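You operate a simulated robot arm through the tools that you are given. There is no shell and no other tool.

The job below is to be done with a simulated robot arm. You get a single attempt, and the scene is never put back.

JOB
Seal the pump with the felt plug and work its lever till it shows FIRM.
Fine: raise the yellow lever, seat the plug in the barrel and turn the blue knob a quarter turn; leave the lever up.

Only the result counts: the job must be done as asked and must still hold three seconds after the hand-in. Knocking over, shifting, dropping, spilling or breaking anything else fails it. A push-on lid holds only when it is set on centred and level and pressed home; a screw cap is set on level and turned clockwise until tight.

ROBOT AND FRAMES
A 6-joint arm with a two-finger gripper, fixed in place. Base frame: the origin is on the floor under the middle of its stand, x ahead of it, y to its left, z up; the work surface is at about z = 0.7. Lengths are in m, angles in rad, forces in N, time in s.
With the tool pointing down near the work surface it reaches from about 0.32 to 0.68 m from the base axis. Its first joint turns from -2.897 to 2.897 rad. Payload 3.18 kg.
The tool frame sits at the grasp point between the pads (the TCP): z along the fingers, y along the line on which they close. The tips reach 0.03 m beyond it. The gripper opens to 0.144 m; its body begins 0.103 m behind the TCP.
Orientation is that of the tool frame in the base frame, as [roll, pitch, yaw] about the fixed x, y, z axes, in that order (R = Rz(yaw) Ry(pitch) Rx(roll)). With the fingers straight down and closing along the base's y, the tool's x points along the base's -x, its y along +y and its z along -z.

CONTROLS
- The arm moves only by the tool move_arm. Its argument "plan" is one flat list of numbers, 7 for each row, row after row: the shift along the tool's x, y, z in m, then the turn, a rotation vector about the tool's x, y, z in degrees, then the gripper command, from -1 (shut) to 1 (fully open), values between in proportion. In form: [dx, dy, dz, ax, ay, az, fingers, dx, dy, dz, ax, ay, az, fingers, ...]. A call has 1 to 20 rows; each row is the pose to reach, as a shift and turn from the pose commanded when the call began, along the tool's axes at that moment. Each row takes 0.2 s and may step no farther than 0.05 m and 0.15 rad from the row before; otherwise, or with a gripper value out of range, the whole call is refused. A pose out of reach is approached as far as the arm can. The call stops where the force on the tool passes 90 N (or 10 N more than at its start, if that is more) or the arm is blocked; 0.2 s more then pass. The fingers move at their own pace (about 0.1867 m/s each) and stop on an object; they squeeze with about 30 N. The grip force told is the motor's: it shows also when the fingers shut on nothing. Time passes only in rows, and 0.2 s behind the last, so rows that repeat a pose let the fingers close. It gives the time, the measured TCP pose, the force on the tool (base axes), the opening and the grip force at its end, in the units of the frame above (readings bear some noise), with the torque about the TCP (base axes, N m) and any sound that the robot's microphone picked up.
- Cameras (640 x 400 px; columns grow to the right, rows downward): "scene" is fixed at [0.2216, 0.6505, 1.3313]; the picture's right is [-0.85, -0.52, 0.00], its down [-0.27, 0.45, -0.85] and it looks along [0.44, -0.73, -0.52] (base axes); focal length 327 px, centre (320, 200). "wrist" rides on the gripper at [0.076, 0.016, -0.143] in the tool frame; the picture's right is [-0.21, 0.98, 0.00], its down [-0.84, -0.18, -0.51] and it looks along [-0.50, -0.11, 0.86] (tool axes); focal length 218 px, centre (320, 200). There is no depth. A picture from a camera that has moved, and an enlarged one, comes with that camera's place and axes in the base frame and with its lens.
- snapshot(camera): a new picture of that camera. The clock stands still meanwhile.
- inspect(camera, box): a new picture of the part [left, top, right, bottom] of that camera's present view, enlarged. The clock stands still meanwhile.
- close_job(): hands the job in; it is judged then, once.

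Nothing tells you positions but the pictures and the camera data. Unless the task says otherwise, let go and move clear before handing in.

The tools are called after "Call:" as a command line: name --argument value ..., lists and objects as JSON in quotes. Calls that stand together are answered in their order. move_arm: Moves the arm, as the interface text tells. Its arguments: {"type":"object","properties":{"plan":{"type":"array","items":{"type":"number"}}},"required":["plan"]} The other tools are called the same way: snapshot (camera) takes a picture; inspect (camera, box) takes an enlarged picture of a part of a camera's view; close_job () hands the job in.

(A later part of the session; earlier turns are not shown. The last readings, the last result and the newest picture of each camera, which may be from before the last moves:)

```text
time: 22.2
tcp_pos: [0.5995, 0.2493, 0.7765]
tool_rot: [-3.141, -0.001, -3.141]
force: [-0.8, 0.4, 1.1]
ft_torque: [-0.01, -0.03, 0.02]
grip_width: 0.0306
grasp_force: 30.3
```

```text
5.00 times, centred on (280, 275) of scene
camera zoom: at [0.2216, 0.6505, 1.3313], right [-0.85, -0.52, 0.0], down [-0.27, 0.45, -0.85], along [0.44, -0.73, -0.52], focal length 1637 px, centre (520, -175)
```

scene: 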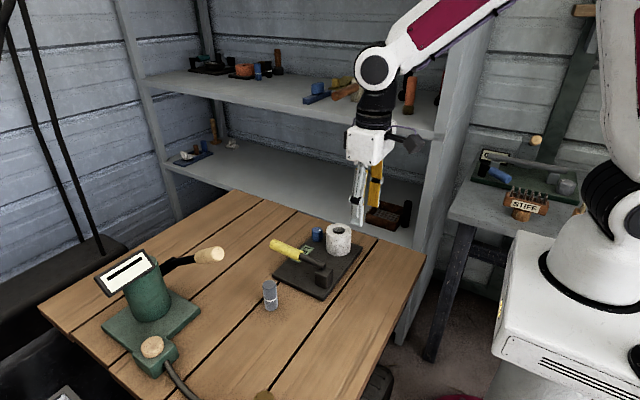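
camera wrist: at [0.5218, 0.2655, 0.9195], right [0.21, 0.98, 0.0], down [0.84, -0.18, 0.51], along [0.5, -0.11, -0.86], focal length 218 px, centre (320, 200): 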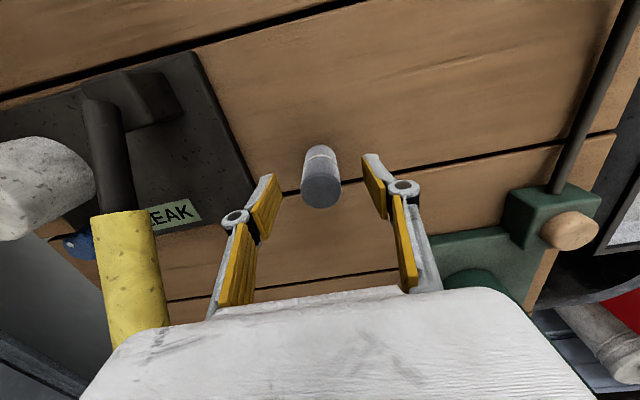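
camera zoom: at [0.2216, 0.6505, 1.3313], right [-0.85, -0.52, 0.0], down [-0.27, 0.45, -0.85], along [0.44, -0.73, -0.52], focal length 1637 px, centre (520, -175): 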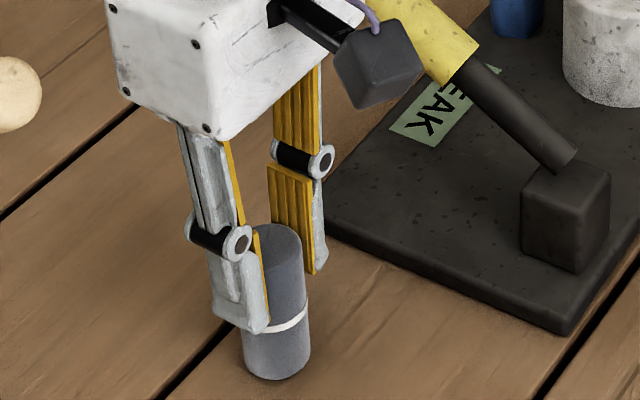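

The plug is held squarely (0.0306 m). I'll lift it straight up, then swing it in toward the base to go around the raised lever.

Call:
move_arm --plan '[0, 0, -0.02, 0, 0, 0, -1, 0, 0, -0.05, 0, 0, 0, -1, 0.0095, 0, -0.085, 0, 0, 0, -1, 0.0395, -0.009, -0.1135, 0, 0, 0, -1, 0.0795, -0.034, -0.1285, 0, 0, 0, -1, 0.1195, -0.059, -0.1335, 0, 0, 0, -1]'

Call:
snapshot --camera "wrist"

Call:
snapshot --camera "scene"

```text
time: 23.6
tcp_pos: [0.4822, 0.1916, 0.9095]
tool_rot: [3.141, -0.001, -3.141]
force: [0.3, -0.2, -0.9]
ft_torque: [-0.03, 0.03, 0.0]
grip_width: 0.0303
grasp_force: 29.8
```

```text
taken
camera wrist: at [0.404, 0.2077, 1.0512], right [0.21, 0.98, 0.0], down [0.84, -0.18, 0.51], along [0.5, -0.11, -0.86], focal length 218 px, centre (320, 200)
```

wrist: 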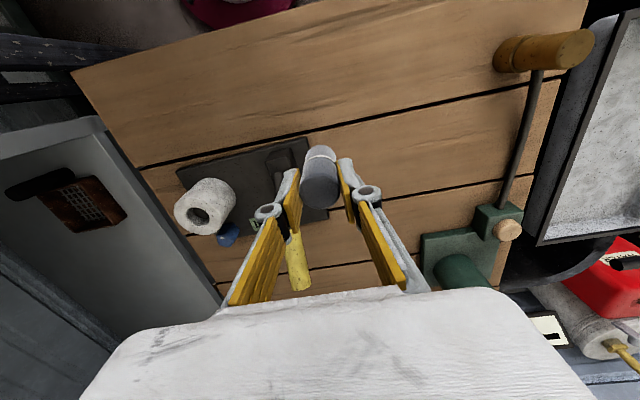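

```text
taken
```

scene: 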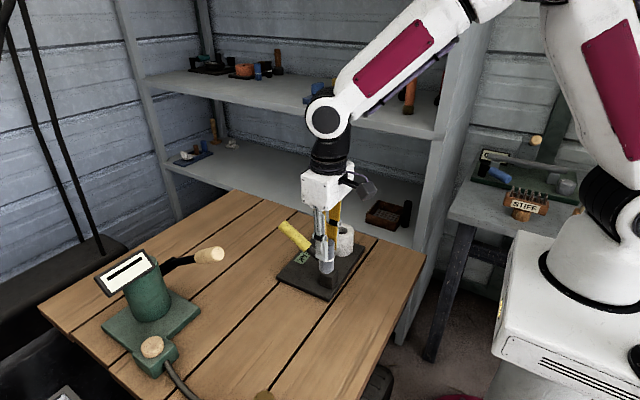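

The plug is held upright. Continuing the swing around the lever toward the barrel, stopping a little short to measure the bore.

Call:
move_arm --plan '[0.025, -0.04, -0.005, 0, 0, 0, -1, 0.035, -0.085, -0.005, 0, 0, 0, -1, 0.03, -0.13, -0.005, 0, 0, 0, -1, 0.01, -0.17, -0.005, 0, 0, 0, -1, -0.015, -0.195, -0.005, 0, 0, 0, -1, -0.015, -0.195, -0.005, 0, 0, 0, -1]'

Call:
snapshot --camera "wrist"

Call:
inspect --camera "wrist" --box '[250, 100, 410, 240]'

Call:
inspect --camera "scene" --box '[280, 180, 380, 290]'

```text
time: 25.0
tcp_pos: [0.4938, -0.0042, 0.9155]
tool_rot: [-3.14, 0.0, -3.141]
force: [-0.7, -1.2, -0.3]
ft_torque: [0.0, 0.0, 0.07]
grip_width: 0.0308
grasp_force: 29.9
```

```text
taken
camera wrist: at [0.4161, 0.012, 1.0577], right [0.21, 0.98, 0.0], down [0.84, -0.18, 0.51], along [0.5, -0.11, -0.86], focal length 218 px, centre (320, 200)
```

wrist: 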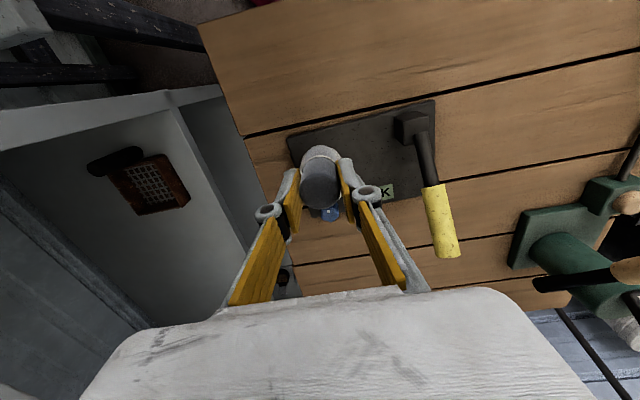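

```text
2.86 times, centred on (330, 170) of wrist
camera zoom: at [0.4161, 0.012, 1.0577], right [0.21, 0.98, 0.0], down [0.84, -0.18, 0.51], along [0.5, -0.11, -0.86], focal length 624 px, centre (291, 286)
```

zoom: 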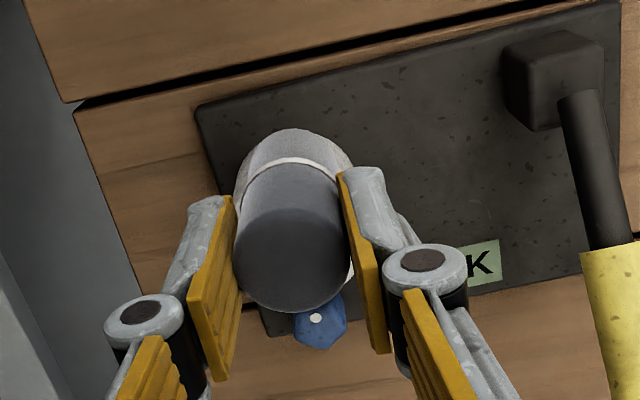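

```text
3.64 times, centred on (330, 235) of scene
camera zoom: at [0.2216, 0.6505, 1.3313], right [-0.85, -0.52, 0.0], down [-0.27, 0.45, -0.85], along [0.44, -0.73, -0.52], focal length 1190 px, centre (284, 73)
```

zoom: 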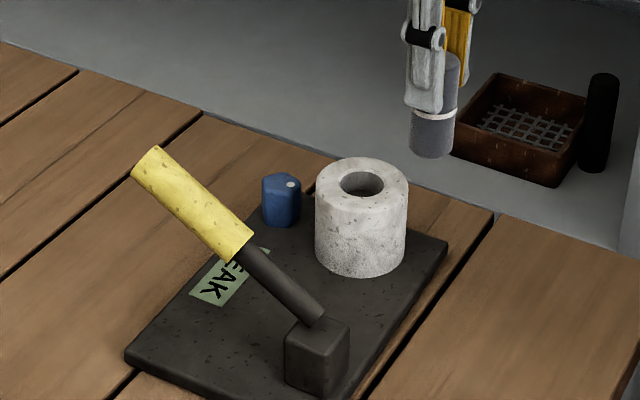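

The plug is short of the barrel and hides the bore in the wrist view. My estimate of the bore is (0.553, -0.014, 0.777); I'll move just past it (keeping the plug well above) so the wrist camera looks almost straight down on the bore for a finer fix.

Call:
move_arm --plan '[-0.035, -0.003, 0, 0, 0, 0, -1, -0.07, -0.006, 0, 0, 0, 0, -1, -0.106, -0.01, 0.01, 0, 0, 0, -1, -0.106, -0.01, 0.03, 0, 0, 0, -1, -0.106, -0.01, 0.03, 0, 0, 0, -1]'

Call:
snapshot --camera "wrist"

Call:
inspect --camera "scene" --box '[280, 180, 380, 290]'

```text
time: 26.2
tcp_pos: [0.6003, -0.0134, 0.8839]
tool_rot: [3.142, 0.0, -3.141]
force: [0.4, -0.1, -0.3]
ft_torque: [0.01, -0.03, -0.03]
grip_width: 0.0304
grasp_force: 29.7
```

```text
taken
camera wrist: at [0.5228, 0.0035, 1.0268], right [0.21, 0.98, 0.0], down [0.84, -0.18, 0.51], along [0.5, -0.11, -0.86], focal length 218 px, centre (320, 200)
```

wrist: 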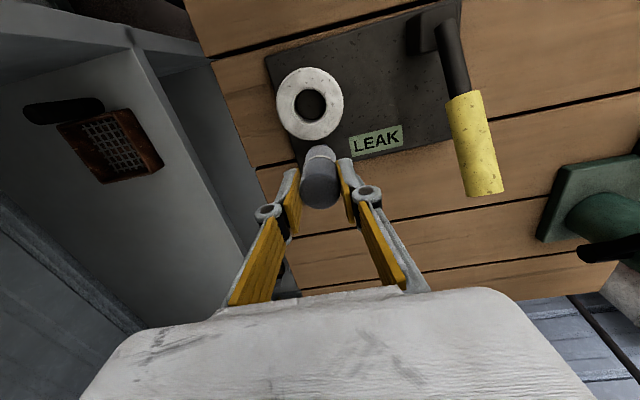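

```text
3.64 times, centred on (330, 235) of scene
camera zoom: at [0.2216, 0.6505, 1.3313], right [-0.85, -0.52, 0.0], down [-0.27, 0.45, -0.85], along [0.44, -0.73, -0.52], focal length 1190 px, centre (284, 73)
```

zoom: 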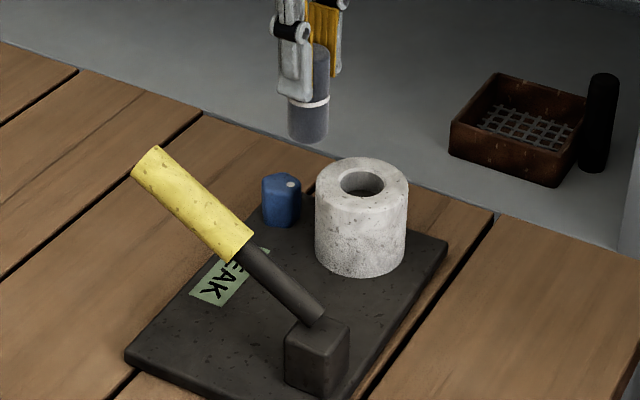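

Call:
inspect --camera "wrist" --box '[260, 55, 360, 145]'

Call:
inspect --camera "wrist" --box '[260, 130, 380, 220]'

```text
4.44 times, centred on (310, 100) of wrist
camera zoom: at [0.5228, 0.0035, 1.0268], right [0.21, 0.98, 0.0], down [0.84, -0.18, 0.51], along [0.5, -0.11, -0.86], focal length 970 px, centre (364, 644)
```

zoom: 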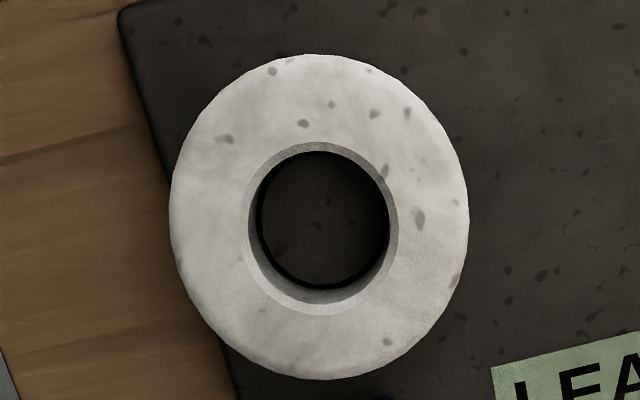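

```text
4.44 times, centred on (320, 175) of wrist
camera zoom: at [0.5228, 0.0035, 1.0268], right [0.21, 0.98, 0.0], down [0.84, -0.18, 0.51], along [0.5, -0.11, -0.86], focal length 970 px, centre (320, 311)
```

zoom: 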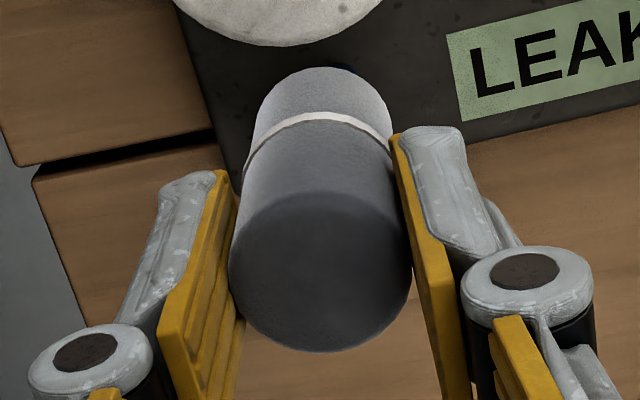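

Now I have an excellent view: the bore is 4.5 cm behind and about 1 mm to -y of the plug axis. I'll shift over it and check alignment from the fixed camera before lowering.

Call:
move_arm --plan '[0.02, -0.0005, 0, 0, 0, 0, -1, 0.0451, -0.0012, 0, 0, 0, 0, -1, 0.0451, -0.0012, 0.015, 0, 0, 0, -1, 0.0451, -0.0012, 0.018, 0, 0, 0, -1, 0.0451, -0.0012, 0.018, 0, 0, 0, -1]'

Call:
inspect --camera "scene" --box '[310, 190, 365, 260]'

Call:
inspect --camera "wrist" --box '[260, 120, 380, 220]'

```text
time: 27.4
tcp_pos: [0.5562, -0.0144, 0.8671]
tool_rot: [3.141, -0.001, 3.14]
force: [-0.4, -0.3, -0.3]
ft_torque: [0.01, 0.02, 0.02]
grip_width: 0.031
grasp_force: 29.4
```

```text
5.71 times, centred on (338, 225) of scene
camera zoom: at [0.2216, 0.6505, 1.3313], right [-0.85, -0.52, 0.0], down [-0.27, 0.45, -0.85], along [0.44, -0.73, -0.52], focal length 1871 px, centre (220, 57)
```

zoom: 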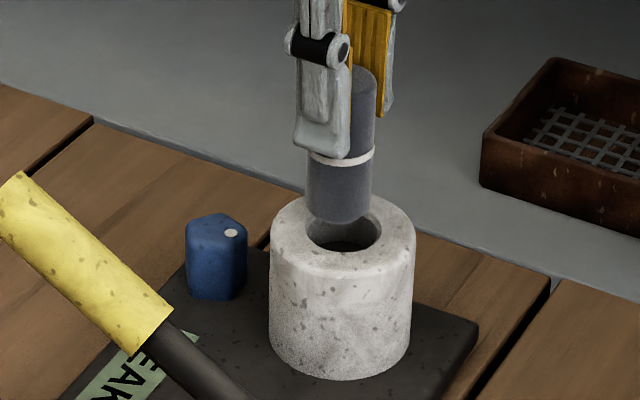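

```text
4.00 times, centred on (320, 170) of wrist
camera zoom: at [0.4785, 0.0013, 1.0098], right [0.21, 0.98, 0.0], down [0.84, -0.18, 0.51], along [0.5, -0.11, -0.86], focal length 873 px, centre (320, 320)
```

zoom: 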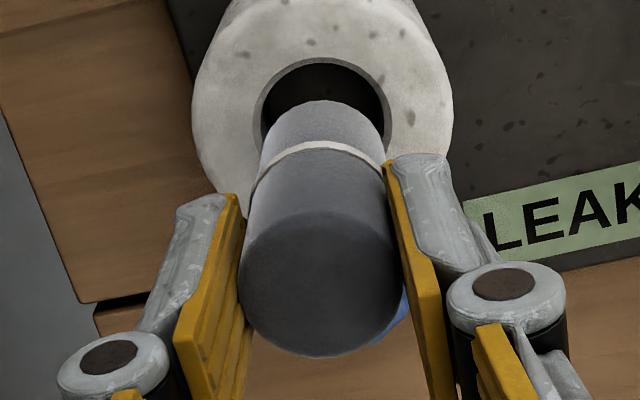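

The bore and plug nearly line up; I want a tighter check of the last couple of millimetres before lowering.

Call:
inspect --camera "scene" --box '[325, 200, 355, 238]'

Call:
inspect --camera "wrist" --box '[295, 128, 345, 168]'

```text
10.53 times, centred on (340, 219) of scene
camera zoom: at [0.2216, 0.6505, 1.3313], right [-0.85, -0.52, 0.0], down [-0.27, 0.45, -0.85], along [0.44, -0.73, -0.52], focal length 3446 px, centre (110, 0)
```

zoom: 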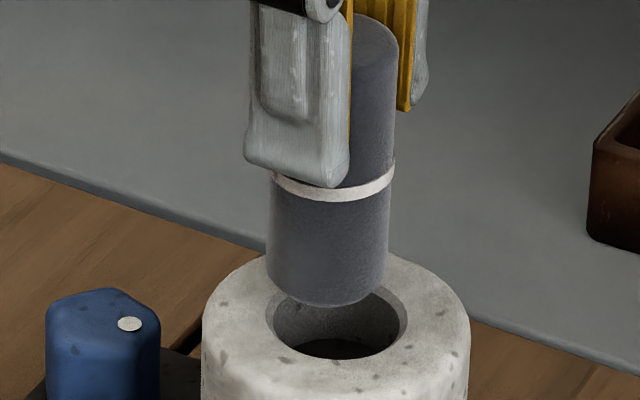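

```text
10.00 times, centred on (320, 148) of wrist
camera zoom: at [0.4785, 0.0013, 1.0098], right [0.21, 0.98, 0.0], down [0.84, -0.18, 0.51], along [0.5, -0.11, -0.86], focal length 2183 px, centre (320, 720)
```

zoom: 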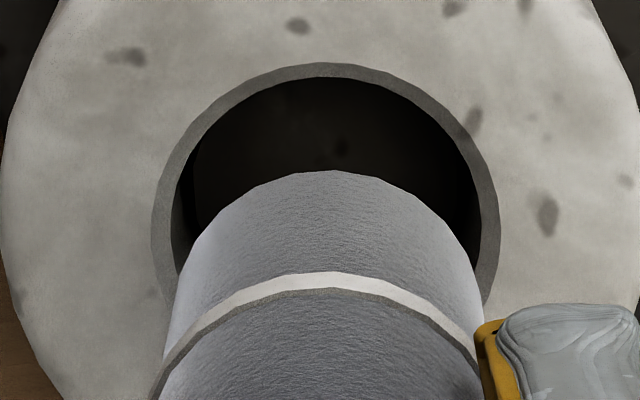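

The zooms show the plug's lower end about 4 mm too far in +x and a hair toward -y. I'll apply that correction and recheck.

Call:
move_arm --plan '[0.0038, 0.0007, 0, 0, 0, 0, -1, 0.0038, 0.0007, 0.005, 0, 0, 0, -1, 0.0038, 0.0007, 0.005, 0, 0, 0, -1]'

Call:
inspect --camera "scene" --box '[325, 200, 355, 238]'

Call:
inspect --camera "wrist" --box '[295, 128, 345, 168]'

```text
time: 28.2
tcp_pos: [0.5521, -0.0137, 0.8613]
tool_rot: [-3.141, 0.0, -3.14]
force: [0.2, 0.0, -0.6]
ft_torque: [-0.01, 0.0, 0.03]
grip_width: 0.0305
grasp_force: 29.5
```

```text
10.53 times, centred on (340, 219) of scene
camera zoom: at [0.2216, 0.6505, 1.3313], right [-0.85, -0.52, 0.0], down [-0.27, 0.45, -0.85], along [0.44, -0.73, -0.52], focal length 3446 px, centre (110, 0)
```

zoom: 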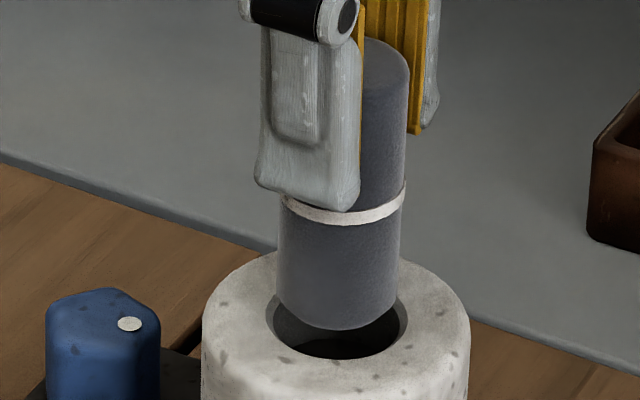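

```text
10.00 times, centred on (320, 148) of wrist
camera zoom: at [0.4746, 0.0025, 1.0047], right [0.21, 0.98, 0.0], down [0.84, -0.18, 0.51], along [0.5, -0.11, -0.86], focal length 2183 px, centre (320, 720)
```

zoom: 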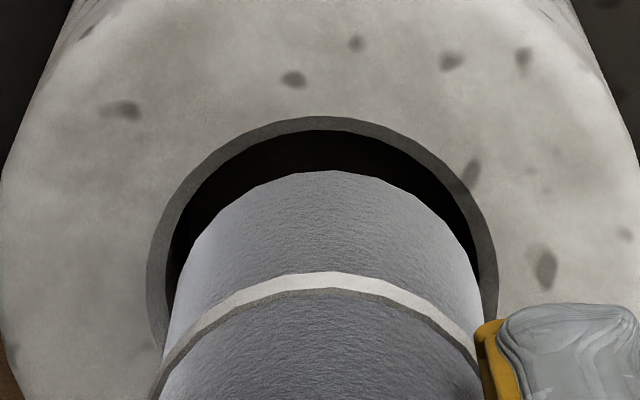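

Both views now show the plug centred over the bore to well under a millimetre. I'll lower it slowly and watch the force.

Call:
move_arm --plan '[0, 0, 0.005, 0, 0, 0, -1, 0, 0, 0.01, 0, 0, 0, -1, 0, 0, 0.015, 0, 0, 0, -1, 0, 0, 0.02, 0, 0, 0, -1, 0, 0, 0.02, 0, 0, 0, -1]'

Call:
inspect --camera "scene" --box '[310, 195, 360, 260]'

```text
time: 29.4
tcp_pos: [0.5514, -0.0123, 0.8424]
tool_rot: [3.141, 0.001, -3.141]
force: [0.6, -0.5, -1.0]
ft_torque: [-0.08, 0.0, -0.05]
grip_width: 0.0306
grasp_force: 30.1
```

```text
6.15 times, centred on (335, 228) of scene
camera zoom: at [0.2216, 0.6505, 1.3313], right [-0.85, -0.52, 0.0], down [-0.27, 0.45, -0.85], along [0.44, -0.73, -0.52], focal length 2014 px, centre (228, 31)
```

zoom: 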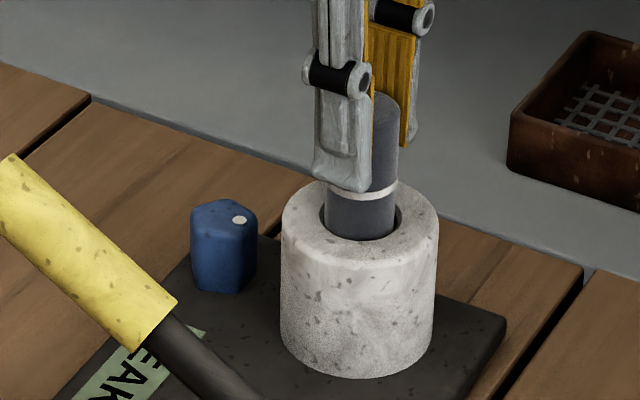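

The plug's end is in the bore with negligible force. Continuing down another 2.3 cm (fingertips stay above the rim).

Call:
move_arm --plan '[0, 0, 0.006, 0, 0, 0, -1, 0, 0, 0.012, 0, 0, 0, -1, 0, 0, 0.018, 0, 0, 0, -1, 0, 0, 0.023, 0, 0, 0, -1, 0, 0, 0.023, 0, 0, 0, -1]'

Call:
inspect --camera "scene" --box '[310, 195, 360, 260]'

Call:
inspect --camera "wrist" --box '[260, 120, 380, 220]'

```text
time: 30.6
tcp_pos: [0.5524, -0.0137, 0.8187]
tool_rot: [3.141, 0.001, -3.141]
force: [0.6, 2.2, 2.9]
ft_torque: [0.08, -0.07, 0.03]
grip_width: 0.0305
grasp_force: 29.9
```

```text
6.15 times, centred on (335, 228) of scene
camera zoom: at [0.2216, 0.6505, 1.3313], right [-0.85, -0.52, 0.0], down [-0.27, 0.45, -0.85], along [0.44, -0.73, -0.52], focal length 2014 px, centre (228, 31)
```

zoom: 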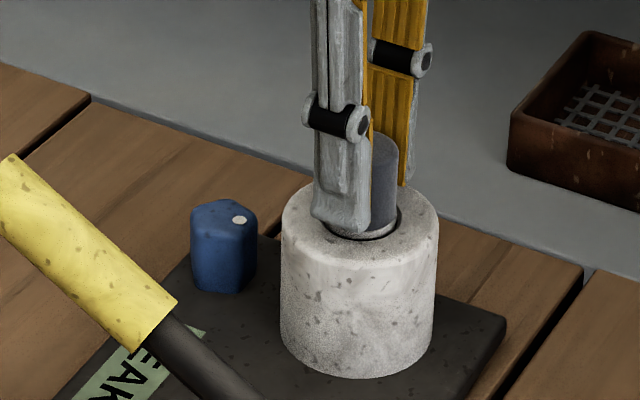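

```text
4.00 times, centred on (320, 170) of wrist
camera zoom: at [0.4746, 0.0021, 0.9621], right [0.21, 0.98, 0.0], down [0.84, -0.18, 0.51], along [0.5, -0.11, -0.86], focal length 873 px, centre (320, 320)
```

zoom: 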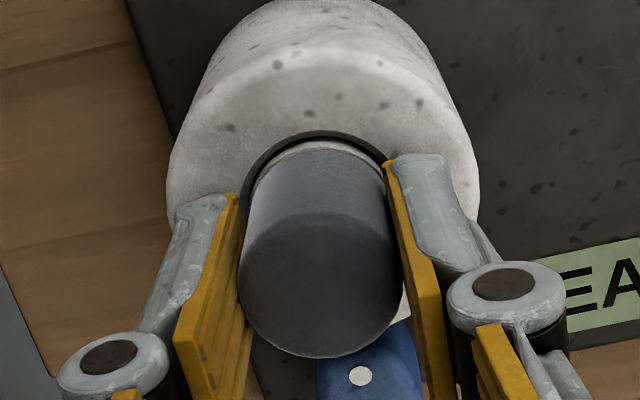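

The ring is now at the rim. I'll go down a bit more to feel whether it bottoms out.

Call:
move_arm --plan '[0, 0, 0.003, 0, 0, 0, -1, 0, 0, 0.006, 0, 0, 0, -1, 0, 0, 0.008, 0, 0, 0, -1, 0, 0, 0.008, 0, 0, 0, -1]'

Call:
inspect --camera "scene" --box '[310, 195, 360, 260]'

Call:
inspect --camera "wrist" --box '[260, 120, 380, 220]'

```text
time: 31.6
tcp_pos: [0.5537, -0.0137, 0.8139]
tool_rot: [-3.141, 0.005, 3.141]
force: [1.6, 1.1, 35.6]
ft_torque: [0.06, -0.33, -0.03]
grip_width: 0.0306
grasp_force: 30.6
```

```text
6.15 times, centred on (335, 228) of scene
camera zoom: at [0.2216, 0.6505, 1.3313], right [-0.85, -0.52, 0.0], down [-0.27, 0.45, -0.85], along [0.44, -0.73, -0.52], focal length 2014 px, centre (228, 31)
```

zoom: 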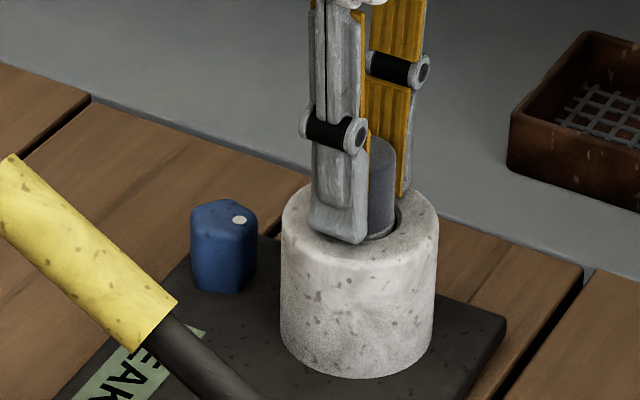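

```text
4.00 times, centred on (320, 170) of wrist
camera zoom: at [0.475, 0.0024, 0.9555], right [0.21, 0.98, 0.0], down [0.84, -0.18, 0.51], along [0.5, -0.11, -0.86], focal length 873 px, centre (320, 320)
```

zoom: 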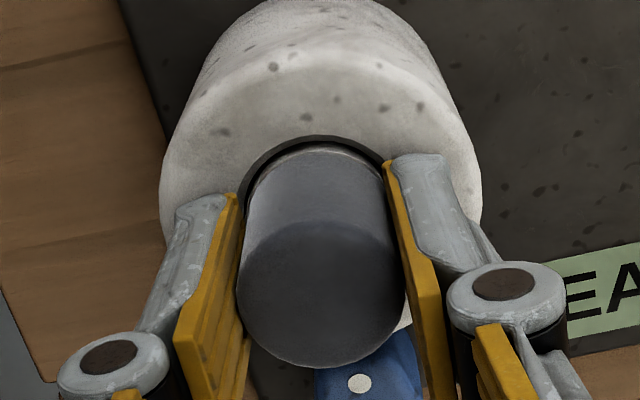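

Resistance of about 35 N: the plug seems to have bottomed with its ring at the rim, though I need to be sure it isn't the fingertips on the barrel. Zooming in.

Call:
inspect --camera "scene" --box '[325, 212, 350, 244]'

Call:
inspect --camera "wrist" --box '[290, 145, 360, 190]'

```text
12.50 times, centred on (338, 228) of scene
camera zoom: at [0.2216, 0.6505, 1.3313], right [-0.85, -0.52, 0.0], down [-0.27, 0.45, -0.85], along [0.44, -0.73, -0.52], focal length 4092 px, centre (101, -150)
```

zoom: 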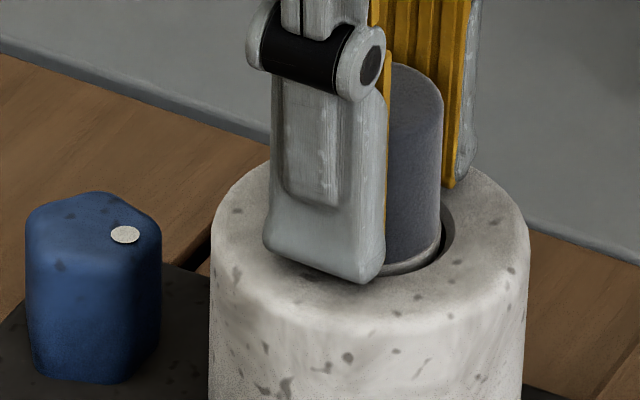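

```text
8.89 times, centred on (325, 168) of wrist
camera zoom: at [0.475, 0.0024, 0.9555], right [0.21, 0.98, 0.0], down [0.84, -0.18, 0.51], along [0.5, -0.11, -0.86], focal length 1940 px, centre (276, 489)
```

zoom: 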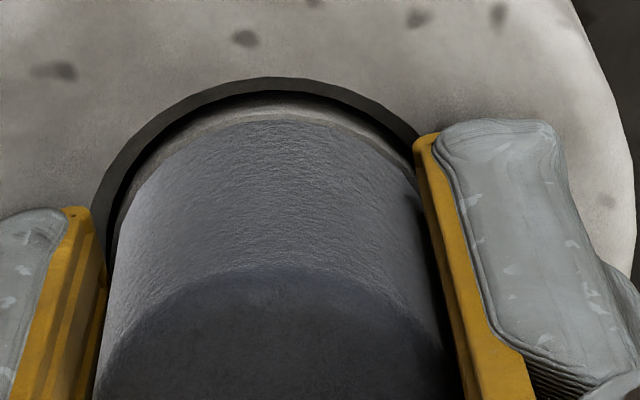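

The plug slid up slightly in the pads while it stopped with its ring at the rim, so it appears bottomed. I'll unload, open the fingers, rise, and then press it from above with closed fingers to make sure it's home.

Call:
move_arm --plan '[0, 0, -0.002, 0, 0, 0, -1, 0, 0, -0.004, 0, 0, 0, -1, 0, 0, -0.004, 0, 0, 0, -0.3, 0, 0, -0.004, 0, 0, 0, -0.2, 0, 0, -0.004, 0, 0, 0, -0.2]'

Call:
inspect --camera "scene" --box '[310, 195, 360, 260]'

```text
time: 32.8
tcp_pos: [0.5524, -0.0148, 0.8145]
tool_rot: [3.14, 0.0, -3.14]
force: [0.0, 0.0, -0.4]
ft_torque: [0.03, -0.01, 0.01]
grip_width: 0.0574
grasp_force: 0.0
```

```text
6.15 times, centred on (335, 228) of scene
camera zoom: at [0.2216, 0.6505, 1.3313], right [-0.85, -0.52, 0.0], down [-0.27, 0.45, -0.85], along [0.44, -0.73, -0.52], focal length 2014 px, centre (228, 31)
```

zoom: 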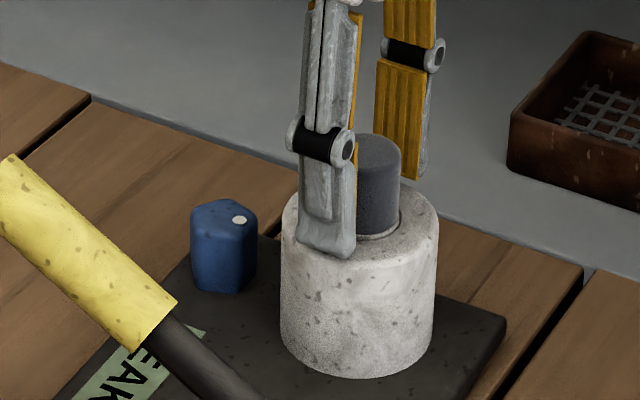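

Released cleanly, with the plug standing in the barrel. I'll rise straight up above the plug, close the fingers and look.

Call:
move_arm --plan '[0, 0, -0.03, 0, 0, 0, -0.2, 0, 0, -0.06, 0, 0, 0, -0.2, 0, 0, -0.07, 0, 0, 0, -0.6, 0, 0, -0.07, 0, 0, 0, -1, 0, 0, -0.07, 0, 0, 0, -1, 0, 0, -0.07, 0, 0, 0, -1]'

Call:
inspect --camera "scene" --box '[310, 185, 370, 260]'

Call:
inspect --camera "wrist" --box '[240, 100, 400, 220]'

```text
time: 34.2
tcp_pos: [0.5521, -0.0156, 0.884]
tool_rot: [-3.142, -0.001, -3.141]
force: [1.2, -0.6, -1.3]
ft_torque: [0.02, 0.01, 0.0]
grip_width: 0.0002
grasp_force: 29.6
```

```text
5.33 times, centred on (340, 222) of scene
camera zoom: at [0.2216, 0.6505, 1.3313], right [-0.85, -0.52, 0.0], down [-0.27, 0.45, -0.85], along [0.44, -0.73, -0.52], focal length 1746 px, centre (213, 80)
```

zoom: 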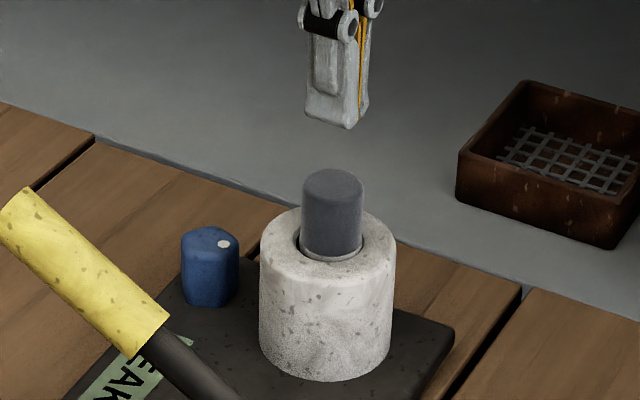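

```text
3.33 times, centred on (320, 160) of wrist
camera zoom: at [0.4746, 0.0016, 1.0267], right [0.21, 0.98, 0.0], down [0.84, -0.18, 0.51], along [0.5, -0.11, -0.86], focal length 728 px, centre (320, 333)
```

zoom: 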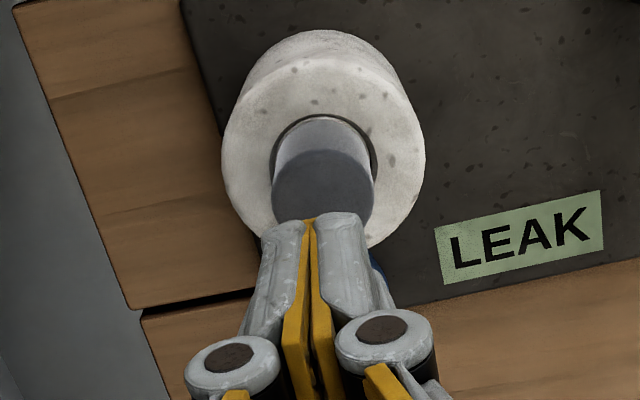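

The plug stands straight in the barrel with its top near z≈0.816. I'll press down on it with closed fingertips to make sure it's fully home.

Call:
move_arm --plan '[0.0025, 0.0013, 0.015, 0, 0, 0, -1, 0.0025, 0.0013, 0.03, 0, 0, 0, -1, 0.0025, 0.0013, 0.035, 0, 0, 0, -1, 0.0025, 0.0013, 0.038, 0, 0, 0, -1, 0.0025, 0.0013, 0.04, 0, 0, 0, -1, 0.0025, 0.0013, 0.04, 0, 0, 0, -1]'

Call:
inspect --camera "scene" --box '[310, 185, 370, 260]'

```text
time: 35.6
tcp_pos: [0.551, -0.0129, 0.8448]
tool_rot: [-3.141, 0.002, -3.141]
force: [-0.6, -0.8, -0.2]
ft_torque: [0.0, 0.0, 0.02]
grip_width: 0.0
grasp_force: 29.5
```

```text
5.33 times, centred on (340, 222) of scene
camera zoom: at [0.2216, 0.6505, 1.3313], right [-0.85, -0.52, 0.0], down [-0.27, 0.45, -0.85], along [0.44, -0.73, -0.52], focal length 1746 px, centre (213, 80)
```

zoom: 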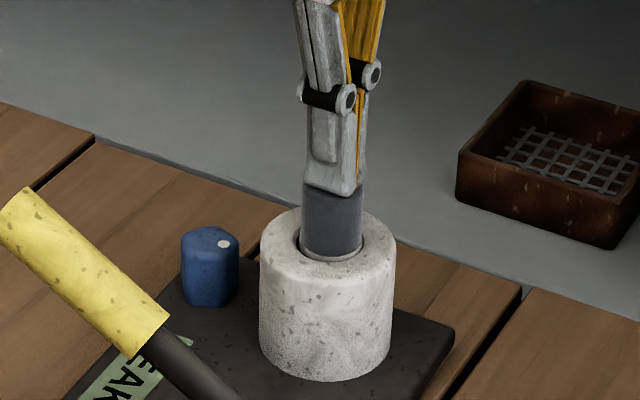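

Call:
move_arm --plan '[0, 0, 0.002, 0, 0, 0, -1, 0, 0, 0.004, 0, 0, 0, -1, 0, 0, 0.005, 0, 0, 0, -1, 0, 0, 0.005, 0, 0, 0, -1]'

Call:
inspect --camera "scene" --box '[310, 185, 370, 260]'

```text
time: 36.6
tcp_pos: [0.5503, -0.0122, 0.8414]
tool_rot: [3.141, 0.004, -3.141]
force: [-2.0, 0.4, 33.1]
ft_torque: [0.01, 0.21, 0.02]
grip_width: 0.006
grasp_force: 29.7
```

```text
5.33 times, centred on (340, 222) of scene
camera zoom: at [0.2216, 0.6505, 1.3313], right [-0.85, -0.52, 0.0], down [-0.27, 0.45, -0.85], along [0.44, -0.73, -0.52], focal length 1746 px, centre (213, 80)
```

zoom: 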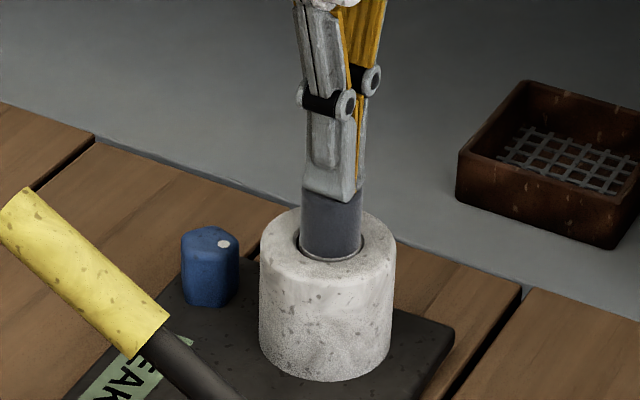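

About 33 N of pressing and the plug hardly moves. I'll press a bit harder, to about 60 N, to make sure it is home.

Call:
move_arm --plan '[0, 0, 0.0015, 0, 0, 0, -1, 0, 0, 0.003, 0, 0, 0, -1, 0, 0, 0.003, 0, 0, 0, -1]'

Call:
inspect --camera "scene" --box '[310, 185, 370, 260]'

```text
time: 37.4
tcp_pos: [0.5505, -0.0134, 0.8394]
tool_rot: [3.14, 0.006, 3.141]
force: [-4.5, 1.2, 55.2]
ft_torque: [0.03, 0.36, -0.03]
grip_width: 0.0059
grasp_force: 29.9
```

```text
5.33 times, centred on (340, 222) of scene
camera zoom: at [0.2216, 0.6505, 1.3313], right [-0.85, -0.52, 0.0], down [-0.27, 0.45, -0.85], along [0.44, -0.73, -0.52], focal length 1746 px, centre (213, 80)
```

zoom: 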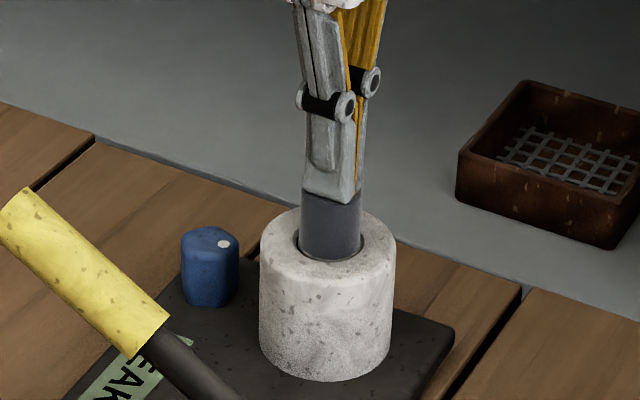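

The ring has now gone below the rim, so the plug is still creeping in under load. I'll keep pressing in small steps.

Call:
move_arm --plan '[0, 0, 0.001, 0, 0, 0, -1, 0, 0, 0.002, 0, 0, 0, -1, 0, 0, 0.002, 0, 0, 0, -1, 0, 0, 0.002, 0, 0, 0, -1, 0, 0, 0.002, 0, 0, 0, -1]'

Call:
inspect --camera "scene" --box '[310, 185, 370, 260]'

```text
time: 38.6
tcp_pos: [0.5503, -0.0126, 0.8403]
tool_rot: [-3.141, 0.009, -3.141]
force: [-7.4, 1.3, 67.4]
ft_torque: [0.02, 0.54, -0.05]
grip_width: 0.0061
grasp_force: 29.6
```

```text
5.33 times, centred on (340, 222) of scene
camera zoom: at [0.2216, 0.6505, 1.3313], right [-0.85, -0.52, 0.0], down [-0.27, 0.45, -0.85], along [0.44, -0.73, -0.52], focal length 1746 px, centre (213, 80)
```

zoom: 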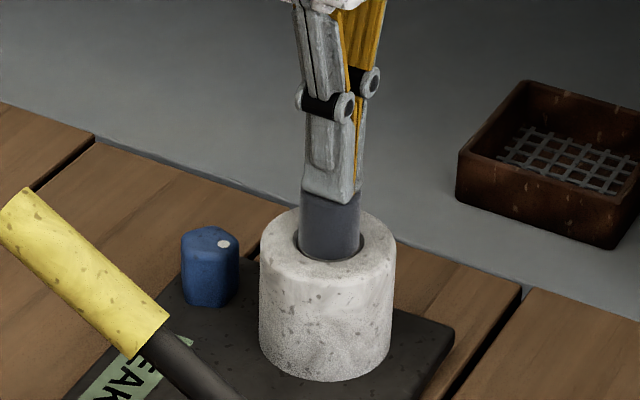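

No more travel at 67 N, so the plug is bottomed with its ring just inside the rim. I'll lift off and look at the result and at the knob.

Call:
move_arm --plan '[0, 0, -0.004, 0, 0, 0, -1, 0, 0, -0.01, 0, 0, 0, -1, 0, 0, -0.04, 0, 0, 0, -1, 0, 0, -0.08, 0, 0, 0, -1, 0, 0, -0.1, 0, 0, 0, -1, 0, 0, -0.1, 0, 0, 0, -1]'

Call:
snapshot --camera "wrist"

Call:
inspect --camera "scene" --box '[300, 205, 360, 265]'

Call:
inspect --camera "scene" --box '[250, 205, 370, 315]'

```text
time: 40.0
tcp_pos: [0.551, -0.0119, 0.935]
tool_rot: [3.141, -0.001, 3.14]
force: [-0.7, -0.3, 0.2]
ft_torque: [-0.04, -0.01, 0.02]
grip_width: 0.0
grasp_force: 30.6
```

```text
taken
camera wrist: at [0.4734, 0.0046, 1.077], right [0.21, 0.98, 0.0], down [0.84, -0.18, 0.51], along [0.5, -0.11, -0.86], focal length 218 px, centre (320, 200)
```

wrist: 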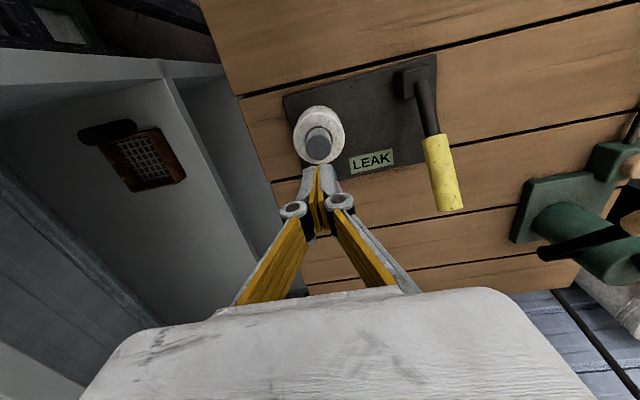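

```text
6.67 times, centred on (330, 235) of scene
camera zoom: at [0.2216, 0.6505, 1.3313], right [-0.85, -0.52, 0.0], down [-0.27, 0.45, -0.85], along [0.44, -0.73, -0.52], focal length 2182 px, centre (253, -33)
```

zoom: 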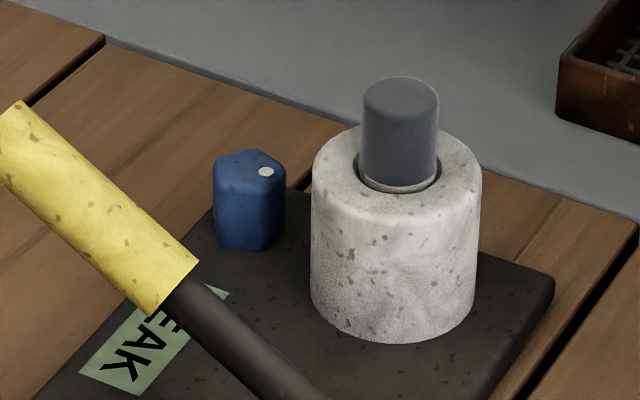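

```text
3.64 times, centred on (310, 260) of scene
camera zoom: at [0.2216, 0.6505, 1.3313], right [-0.85, -0.52, 0.0], down [-0.27, 0.45, -0.85], along [0.44, -0.73, -0.52], focal length 1190 px, centre (356, -18)
```

zoom: 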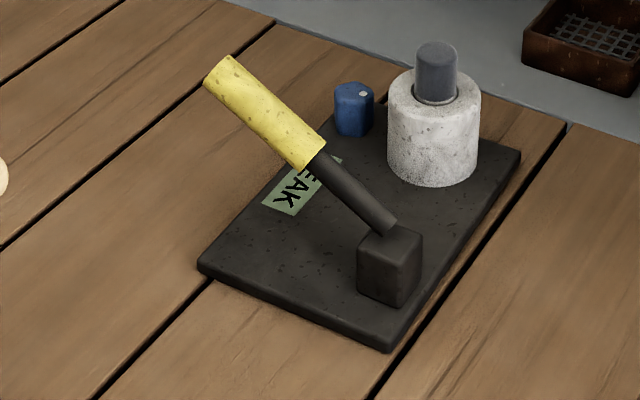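

The plug is seated straight with its ring at the rim, and the lever is still up; the sign still reads LEAK, pending the knob. Next I'll get a near-vertical view of the blue knob.

Call:
move_arm --plan '[-0.035, -0.001, 0, 0, 0, 0, -1, -0.07, -0.002, 0.01, 0, 0, 0, -1, -0.104, -0.003, 0.03, 0, 0, 0, -1, -0.104, -0.003, 0.03, 0, 0, 0, -1]'

Call:
snapshot --camera "wrist"

Call:
inspect --camera "wrist" --box '[270, 60, 390, 150]'

Call:
inspect --camera "scene" --box '[300, 215, 340, 250]'

```text
time: 41.0
tcp_pos: [0.631, -0.0148, 0.8875]
tool_rot: [3.141, 0.02, -3.141]
force: [1.1, 0.3, -0.8]
ft_torque: [0.06, 0.0, 0.01]
grip_width: 0.0001
grasp_force: 30.1
out of reach, approached as far as the arm can: row 1, 2, 3, 4
```

```text
taken
camera wrist: at [0.5497, 0.0023, 1.0278], right [0.21, 0.98, 0.0], down [0.83, -0.18, 0.52], along [0.51, -0.11, -0.85], focal length 218 px, centre (320, 200)
```

wrist: 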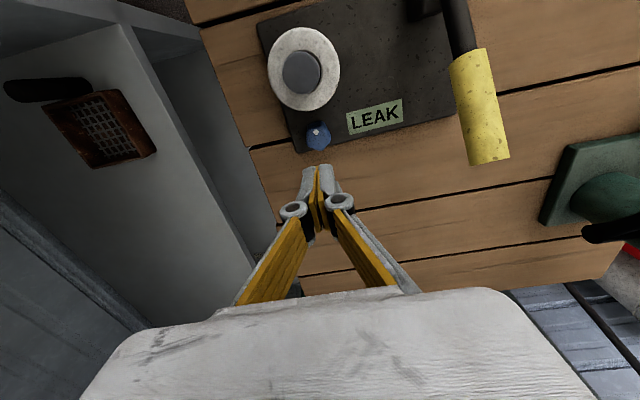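

```text
4.44 times, centred on (330, 105) of wrist
camera zoom: at [0.5497, 0.0023, 1.0278], right [0.21, 0.98, 0.0], down [0.83, -0.18, 0.52], along [0.51, -0.11, -0.85], focal length 970 px, centre (276, 622)
```

zoom: 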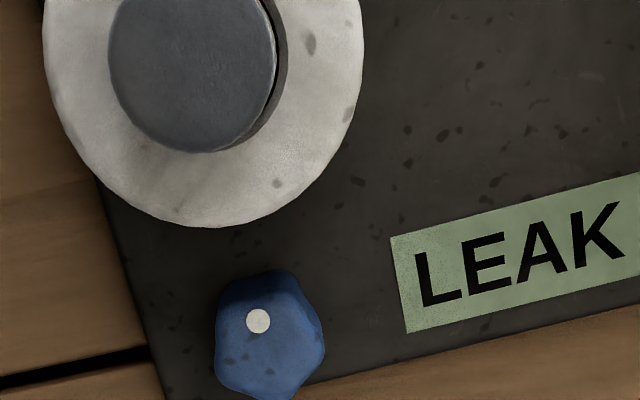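

```text
11.43 times, centred on (320, 232) of scene
camera zoom: at [0.2216, 0.6505, 1.3313], right [-0.85, -0.52, 0.0], down [-0.27, 0.45, -0.85], along [0.44, -0.73, -0.52], focal length 3741 px, centre (320, -171)
```

zoom: 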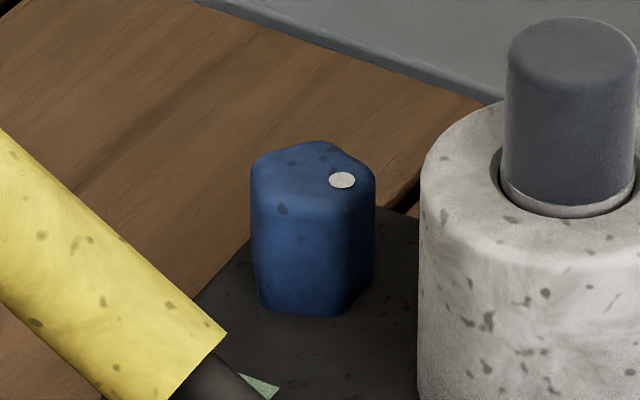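

Call:
inspect --camera "wrist" --box '[295, 110, 345, 160]'

Call:
inspect --camera "scene" --box '[308, 222, 330, 244]'

```text
8.00 times, centred on (320, 135) of wrist
camera zoom: at [0.5497, 0.0023, 1.0278], right [0.21, 0.98, 0.0], down [0.83, -0.18, 0.52], along [0.51, -0.11, -0.85], focal length 1746 px, centre (320, 720)
```

zoom: 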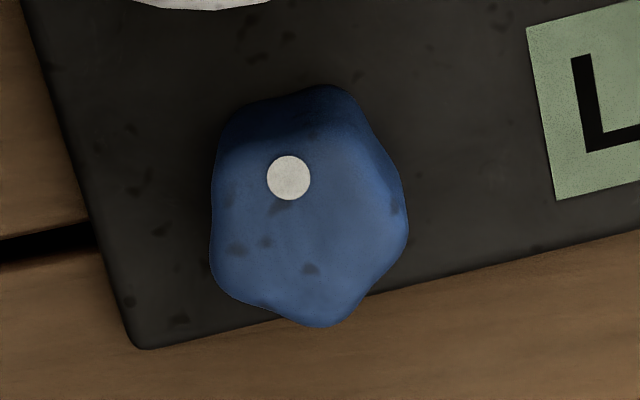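

```text
16.00 times, centred on (319, 233) of scene
camera zoom: at [0.2216, 0.6505, 1.3313], right [-0.85, -0.52, 0.0], down [-0.27, 0.45, -0.85], along [0.44, -0.73, -0.52], focal length 5238 px, centre (336, -328)
```

zoom: 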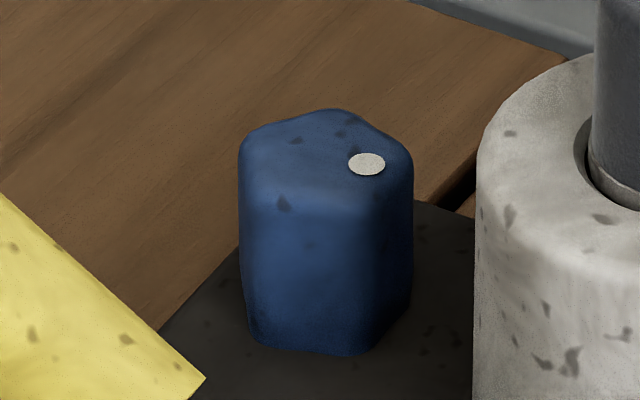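

The knob is a five-lobed grip centred near (0.628, -0.016), top z≈0.748, its white dot pointing toward the barrel (-x) with a lobe pointing to +x. My last pose was beyond reach at that height, so I'll pull back slightly to re-establish an exact pose, opening the fingers.

Call:
move_arm --plan '[0.02, 0, 0, 0, 0, 0, -0.6, 0.02, 0, 0, 0, 0, 0, -0.3, 0.02, 0, 0, 0, 0, 0, -0.3]'

```text
time: 41.8
tcp_pos: [0.6097, -0.0134, 0.8873]
tool_rot: [-3.141, -0.001, -3.141]
force: [0.5, -0.9, 0.8]
ft_torque: [0.01, -0.02, 0.03]
grip_width: 0.0503
grasp_force: 0.1
```

The pose is exact again. I'll align the fingers 18° off the y-axis (a flat-to-lobe line of the knob, well clear of the barrel) and move to just above the knob.

Call:
move_arm --plan '[-0.003, -0.001, 0.02, 0, 0, -6, -0.3, -0.008, -0.002, 0.04, 0, 0, -12, -0.3, -0.0183, -0.0026, 0.06, 0, 0, -18, -0.3, -0.0183, -0.0026, 0.067, 0, 0, -18, -0.3, -0.0183, -0.0026, 0.067, 0, 0, -18, -0.3]'

Call:
snapshot --camera "wrist"

Call:
inspect --camera "wrist" --box '[260, 120, 380, 210]'

Call:
inspect --camera "scene" --box '[290, 185, 360, 255]'

```text
time: 43.0
tcp_pos: [0.6272, -0.0172, 0.8192]
tool_rot: [3.141, 0.001, -2.827]
force: [-0.4, 0.4, -0.8]
ft_torque: [-0.01, 0.02, -0.01]
grip_width: 0.0504
grasp_force: 0.1
```

```text
taken
camera wrist: at [0.5491, -0.0259, 0.9619], right [-0.1, 0.99, 0.0], down [0.86, 0.09, 0.51], along [0.5, 0.05, -0.86], focal length 218 px, centre (320, 200)
```

wrist: 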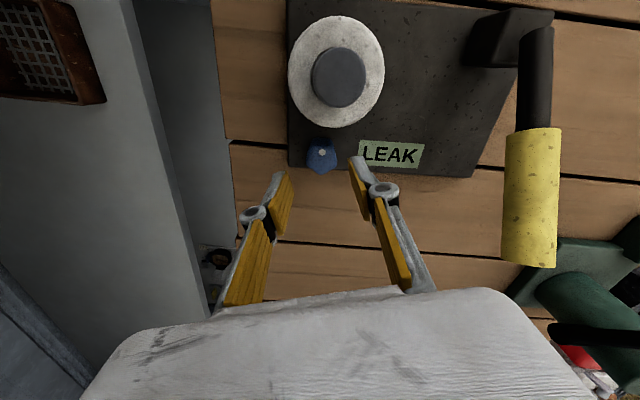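

```text
4.44 times, centred on (320, 165) of wrist
camera zoom: at [0.5491, -0.0259, 0.9619], right [-0.1, 0.99, 0.0], down [0.86, 0.09, 0.51], along [0.5, 0.05, -0.86], focal length 970 px, centre (320, 356)
```

zoom: 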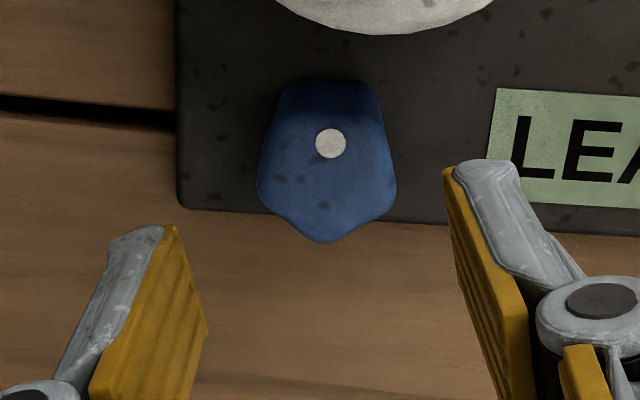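

```text
5.71 times, centred on (325, 220) of scene
camera zoom: at [0.2216, 0.6505, 1.3313], right [-0.85, -0.52, 0.0], down [-0.27, 0.45, -0.85], along [0.44, -0.73, -0.52], focal length 1871 px, centre (291, 86)
```

zoom: 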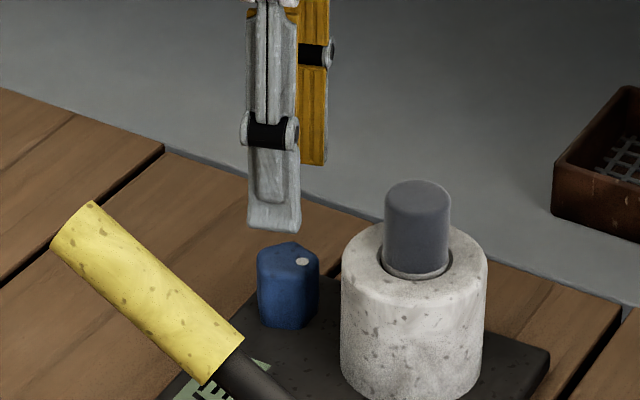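

The knob is centred under the TCP within about a millimetre, and the fingers line up with a flat/lobe axis. Descending around the knob, tips staying above the plate.

Call:
move_arm --plan '[0, 0.001, 0.025, 0, 0, 0, -0.3, 0, 0.001, 0.05, 0, 0, 0, -0.3, 0, 0.001, 0.067, 0, 0, 0, -0.3, 0, 0.001, 0.067, 0, 0, 0, -0.3]'

Call:
inspect --camera "wrist" --box '[240, 110, 400, 220]'

Call:
inspect --camera "scene" --box '[290, 195, 360, 265]'

```text
time: 44.0
tcp_pos: [0.6261, -0.016, 0.7516]
tool_rot: [-3.14, 0.0, -2.827]
force: [0.1, 0.2, 0.0]
ft_torque: [0.01, -0.03, 0.0]
grip_width: 0.0504
grasp_force: 0.1
```

```text
3.64 times, centred on (320, 165) of wrist
camera zoom: at [0.5482, -0.0248, 0.8946], right [-0.1, 0.99, 0.0], down [0.86, 0.09, 0.51], along [0.51, 0.05, -0.86], focal length 794 px, centre (320, 327)
```

zoom: 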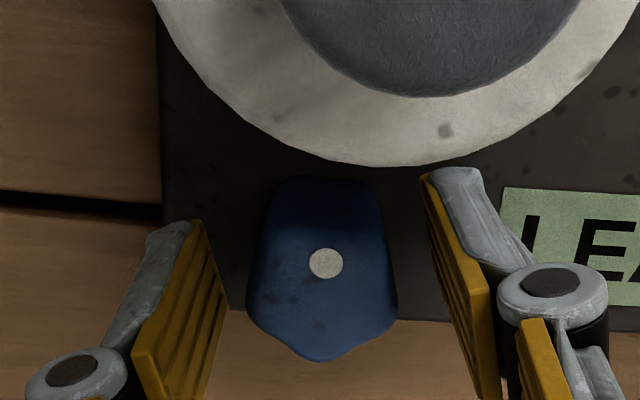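

```text
5.71 times, centred on (325, 230) of scene
camera zoom: at [0.2216, 0.6505, 1.3313], right [-0.85, -0.52, 0.0], down [-0.27, 0.45, -0.85], along [0.44, -0.73, -0.52], focal length 1871 px, centre (291, 29)
```

zoom: 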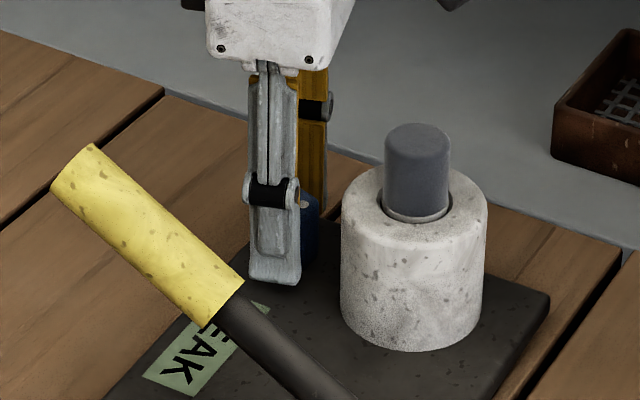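

The fingers straddle the knob evenly. Closing on it.

Call:
move_arm --plan '[0, 0, 0, 0, 0, 0, -0.5, 0, 0, 0, 0, 0, 0, -0.7, 0, 0, 0, 0, 0, 0, -1, 0, 0, 0, 0, 0, 0, -1]'

Call:
inspect --camera "wrist" --box '[240, 110, 400, 220]'

```text
time: 45.0
tcp_pos: [0.6267, -0.0167, 0.7509]
tool_rot: [3.141, -0.001, -2.827]
force: [-1.9, 3.6, -0.3]
ft_torque: [0.15, -0.08, -0.13]
grip_width: 0.0335
grasp_force: 30.5
```

```text
3.64 times, centred on (320, 165) of wrist
camera zoom: at [0.5481, -0.0246, 0.8947], right [-0.1, 0.99, 0.0], down [0.86, 0.09, 0.51], along [0.5, 0.05, -0.86], focal length 794 px, centre (320, 327)
```

zoom: 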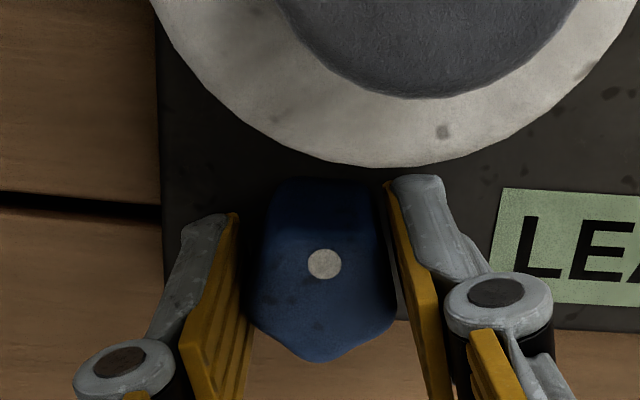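

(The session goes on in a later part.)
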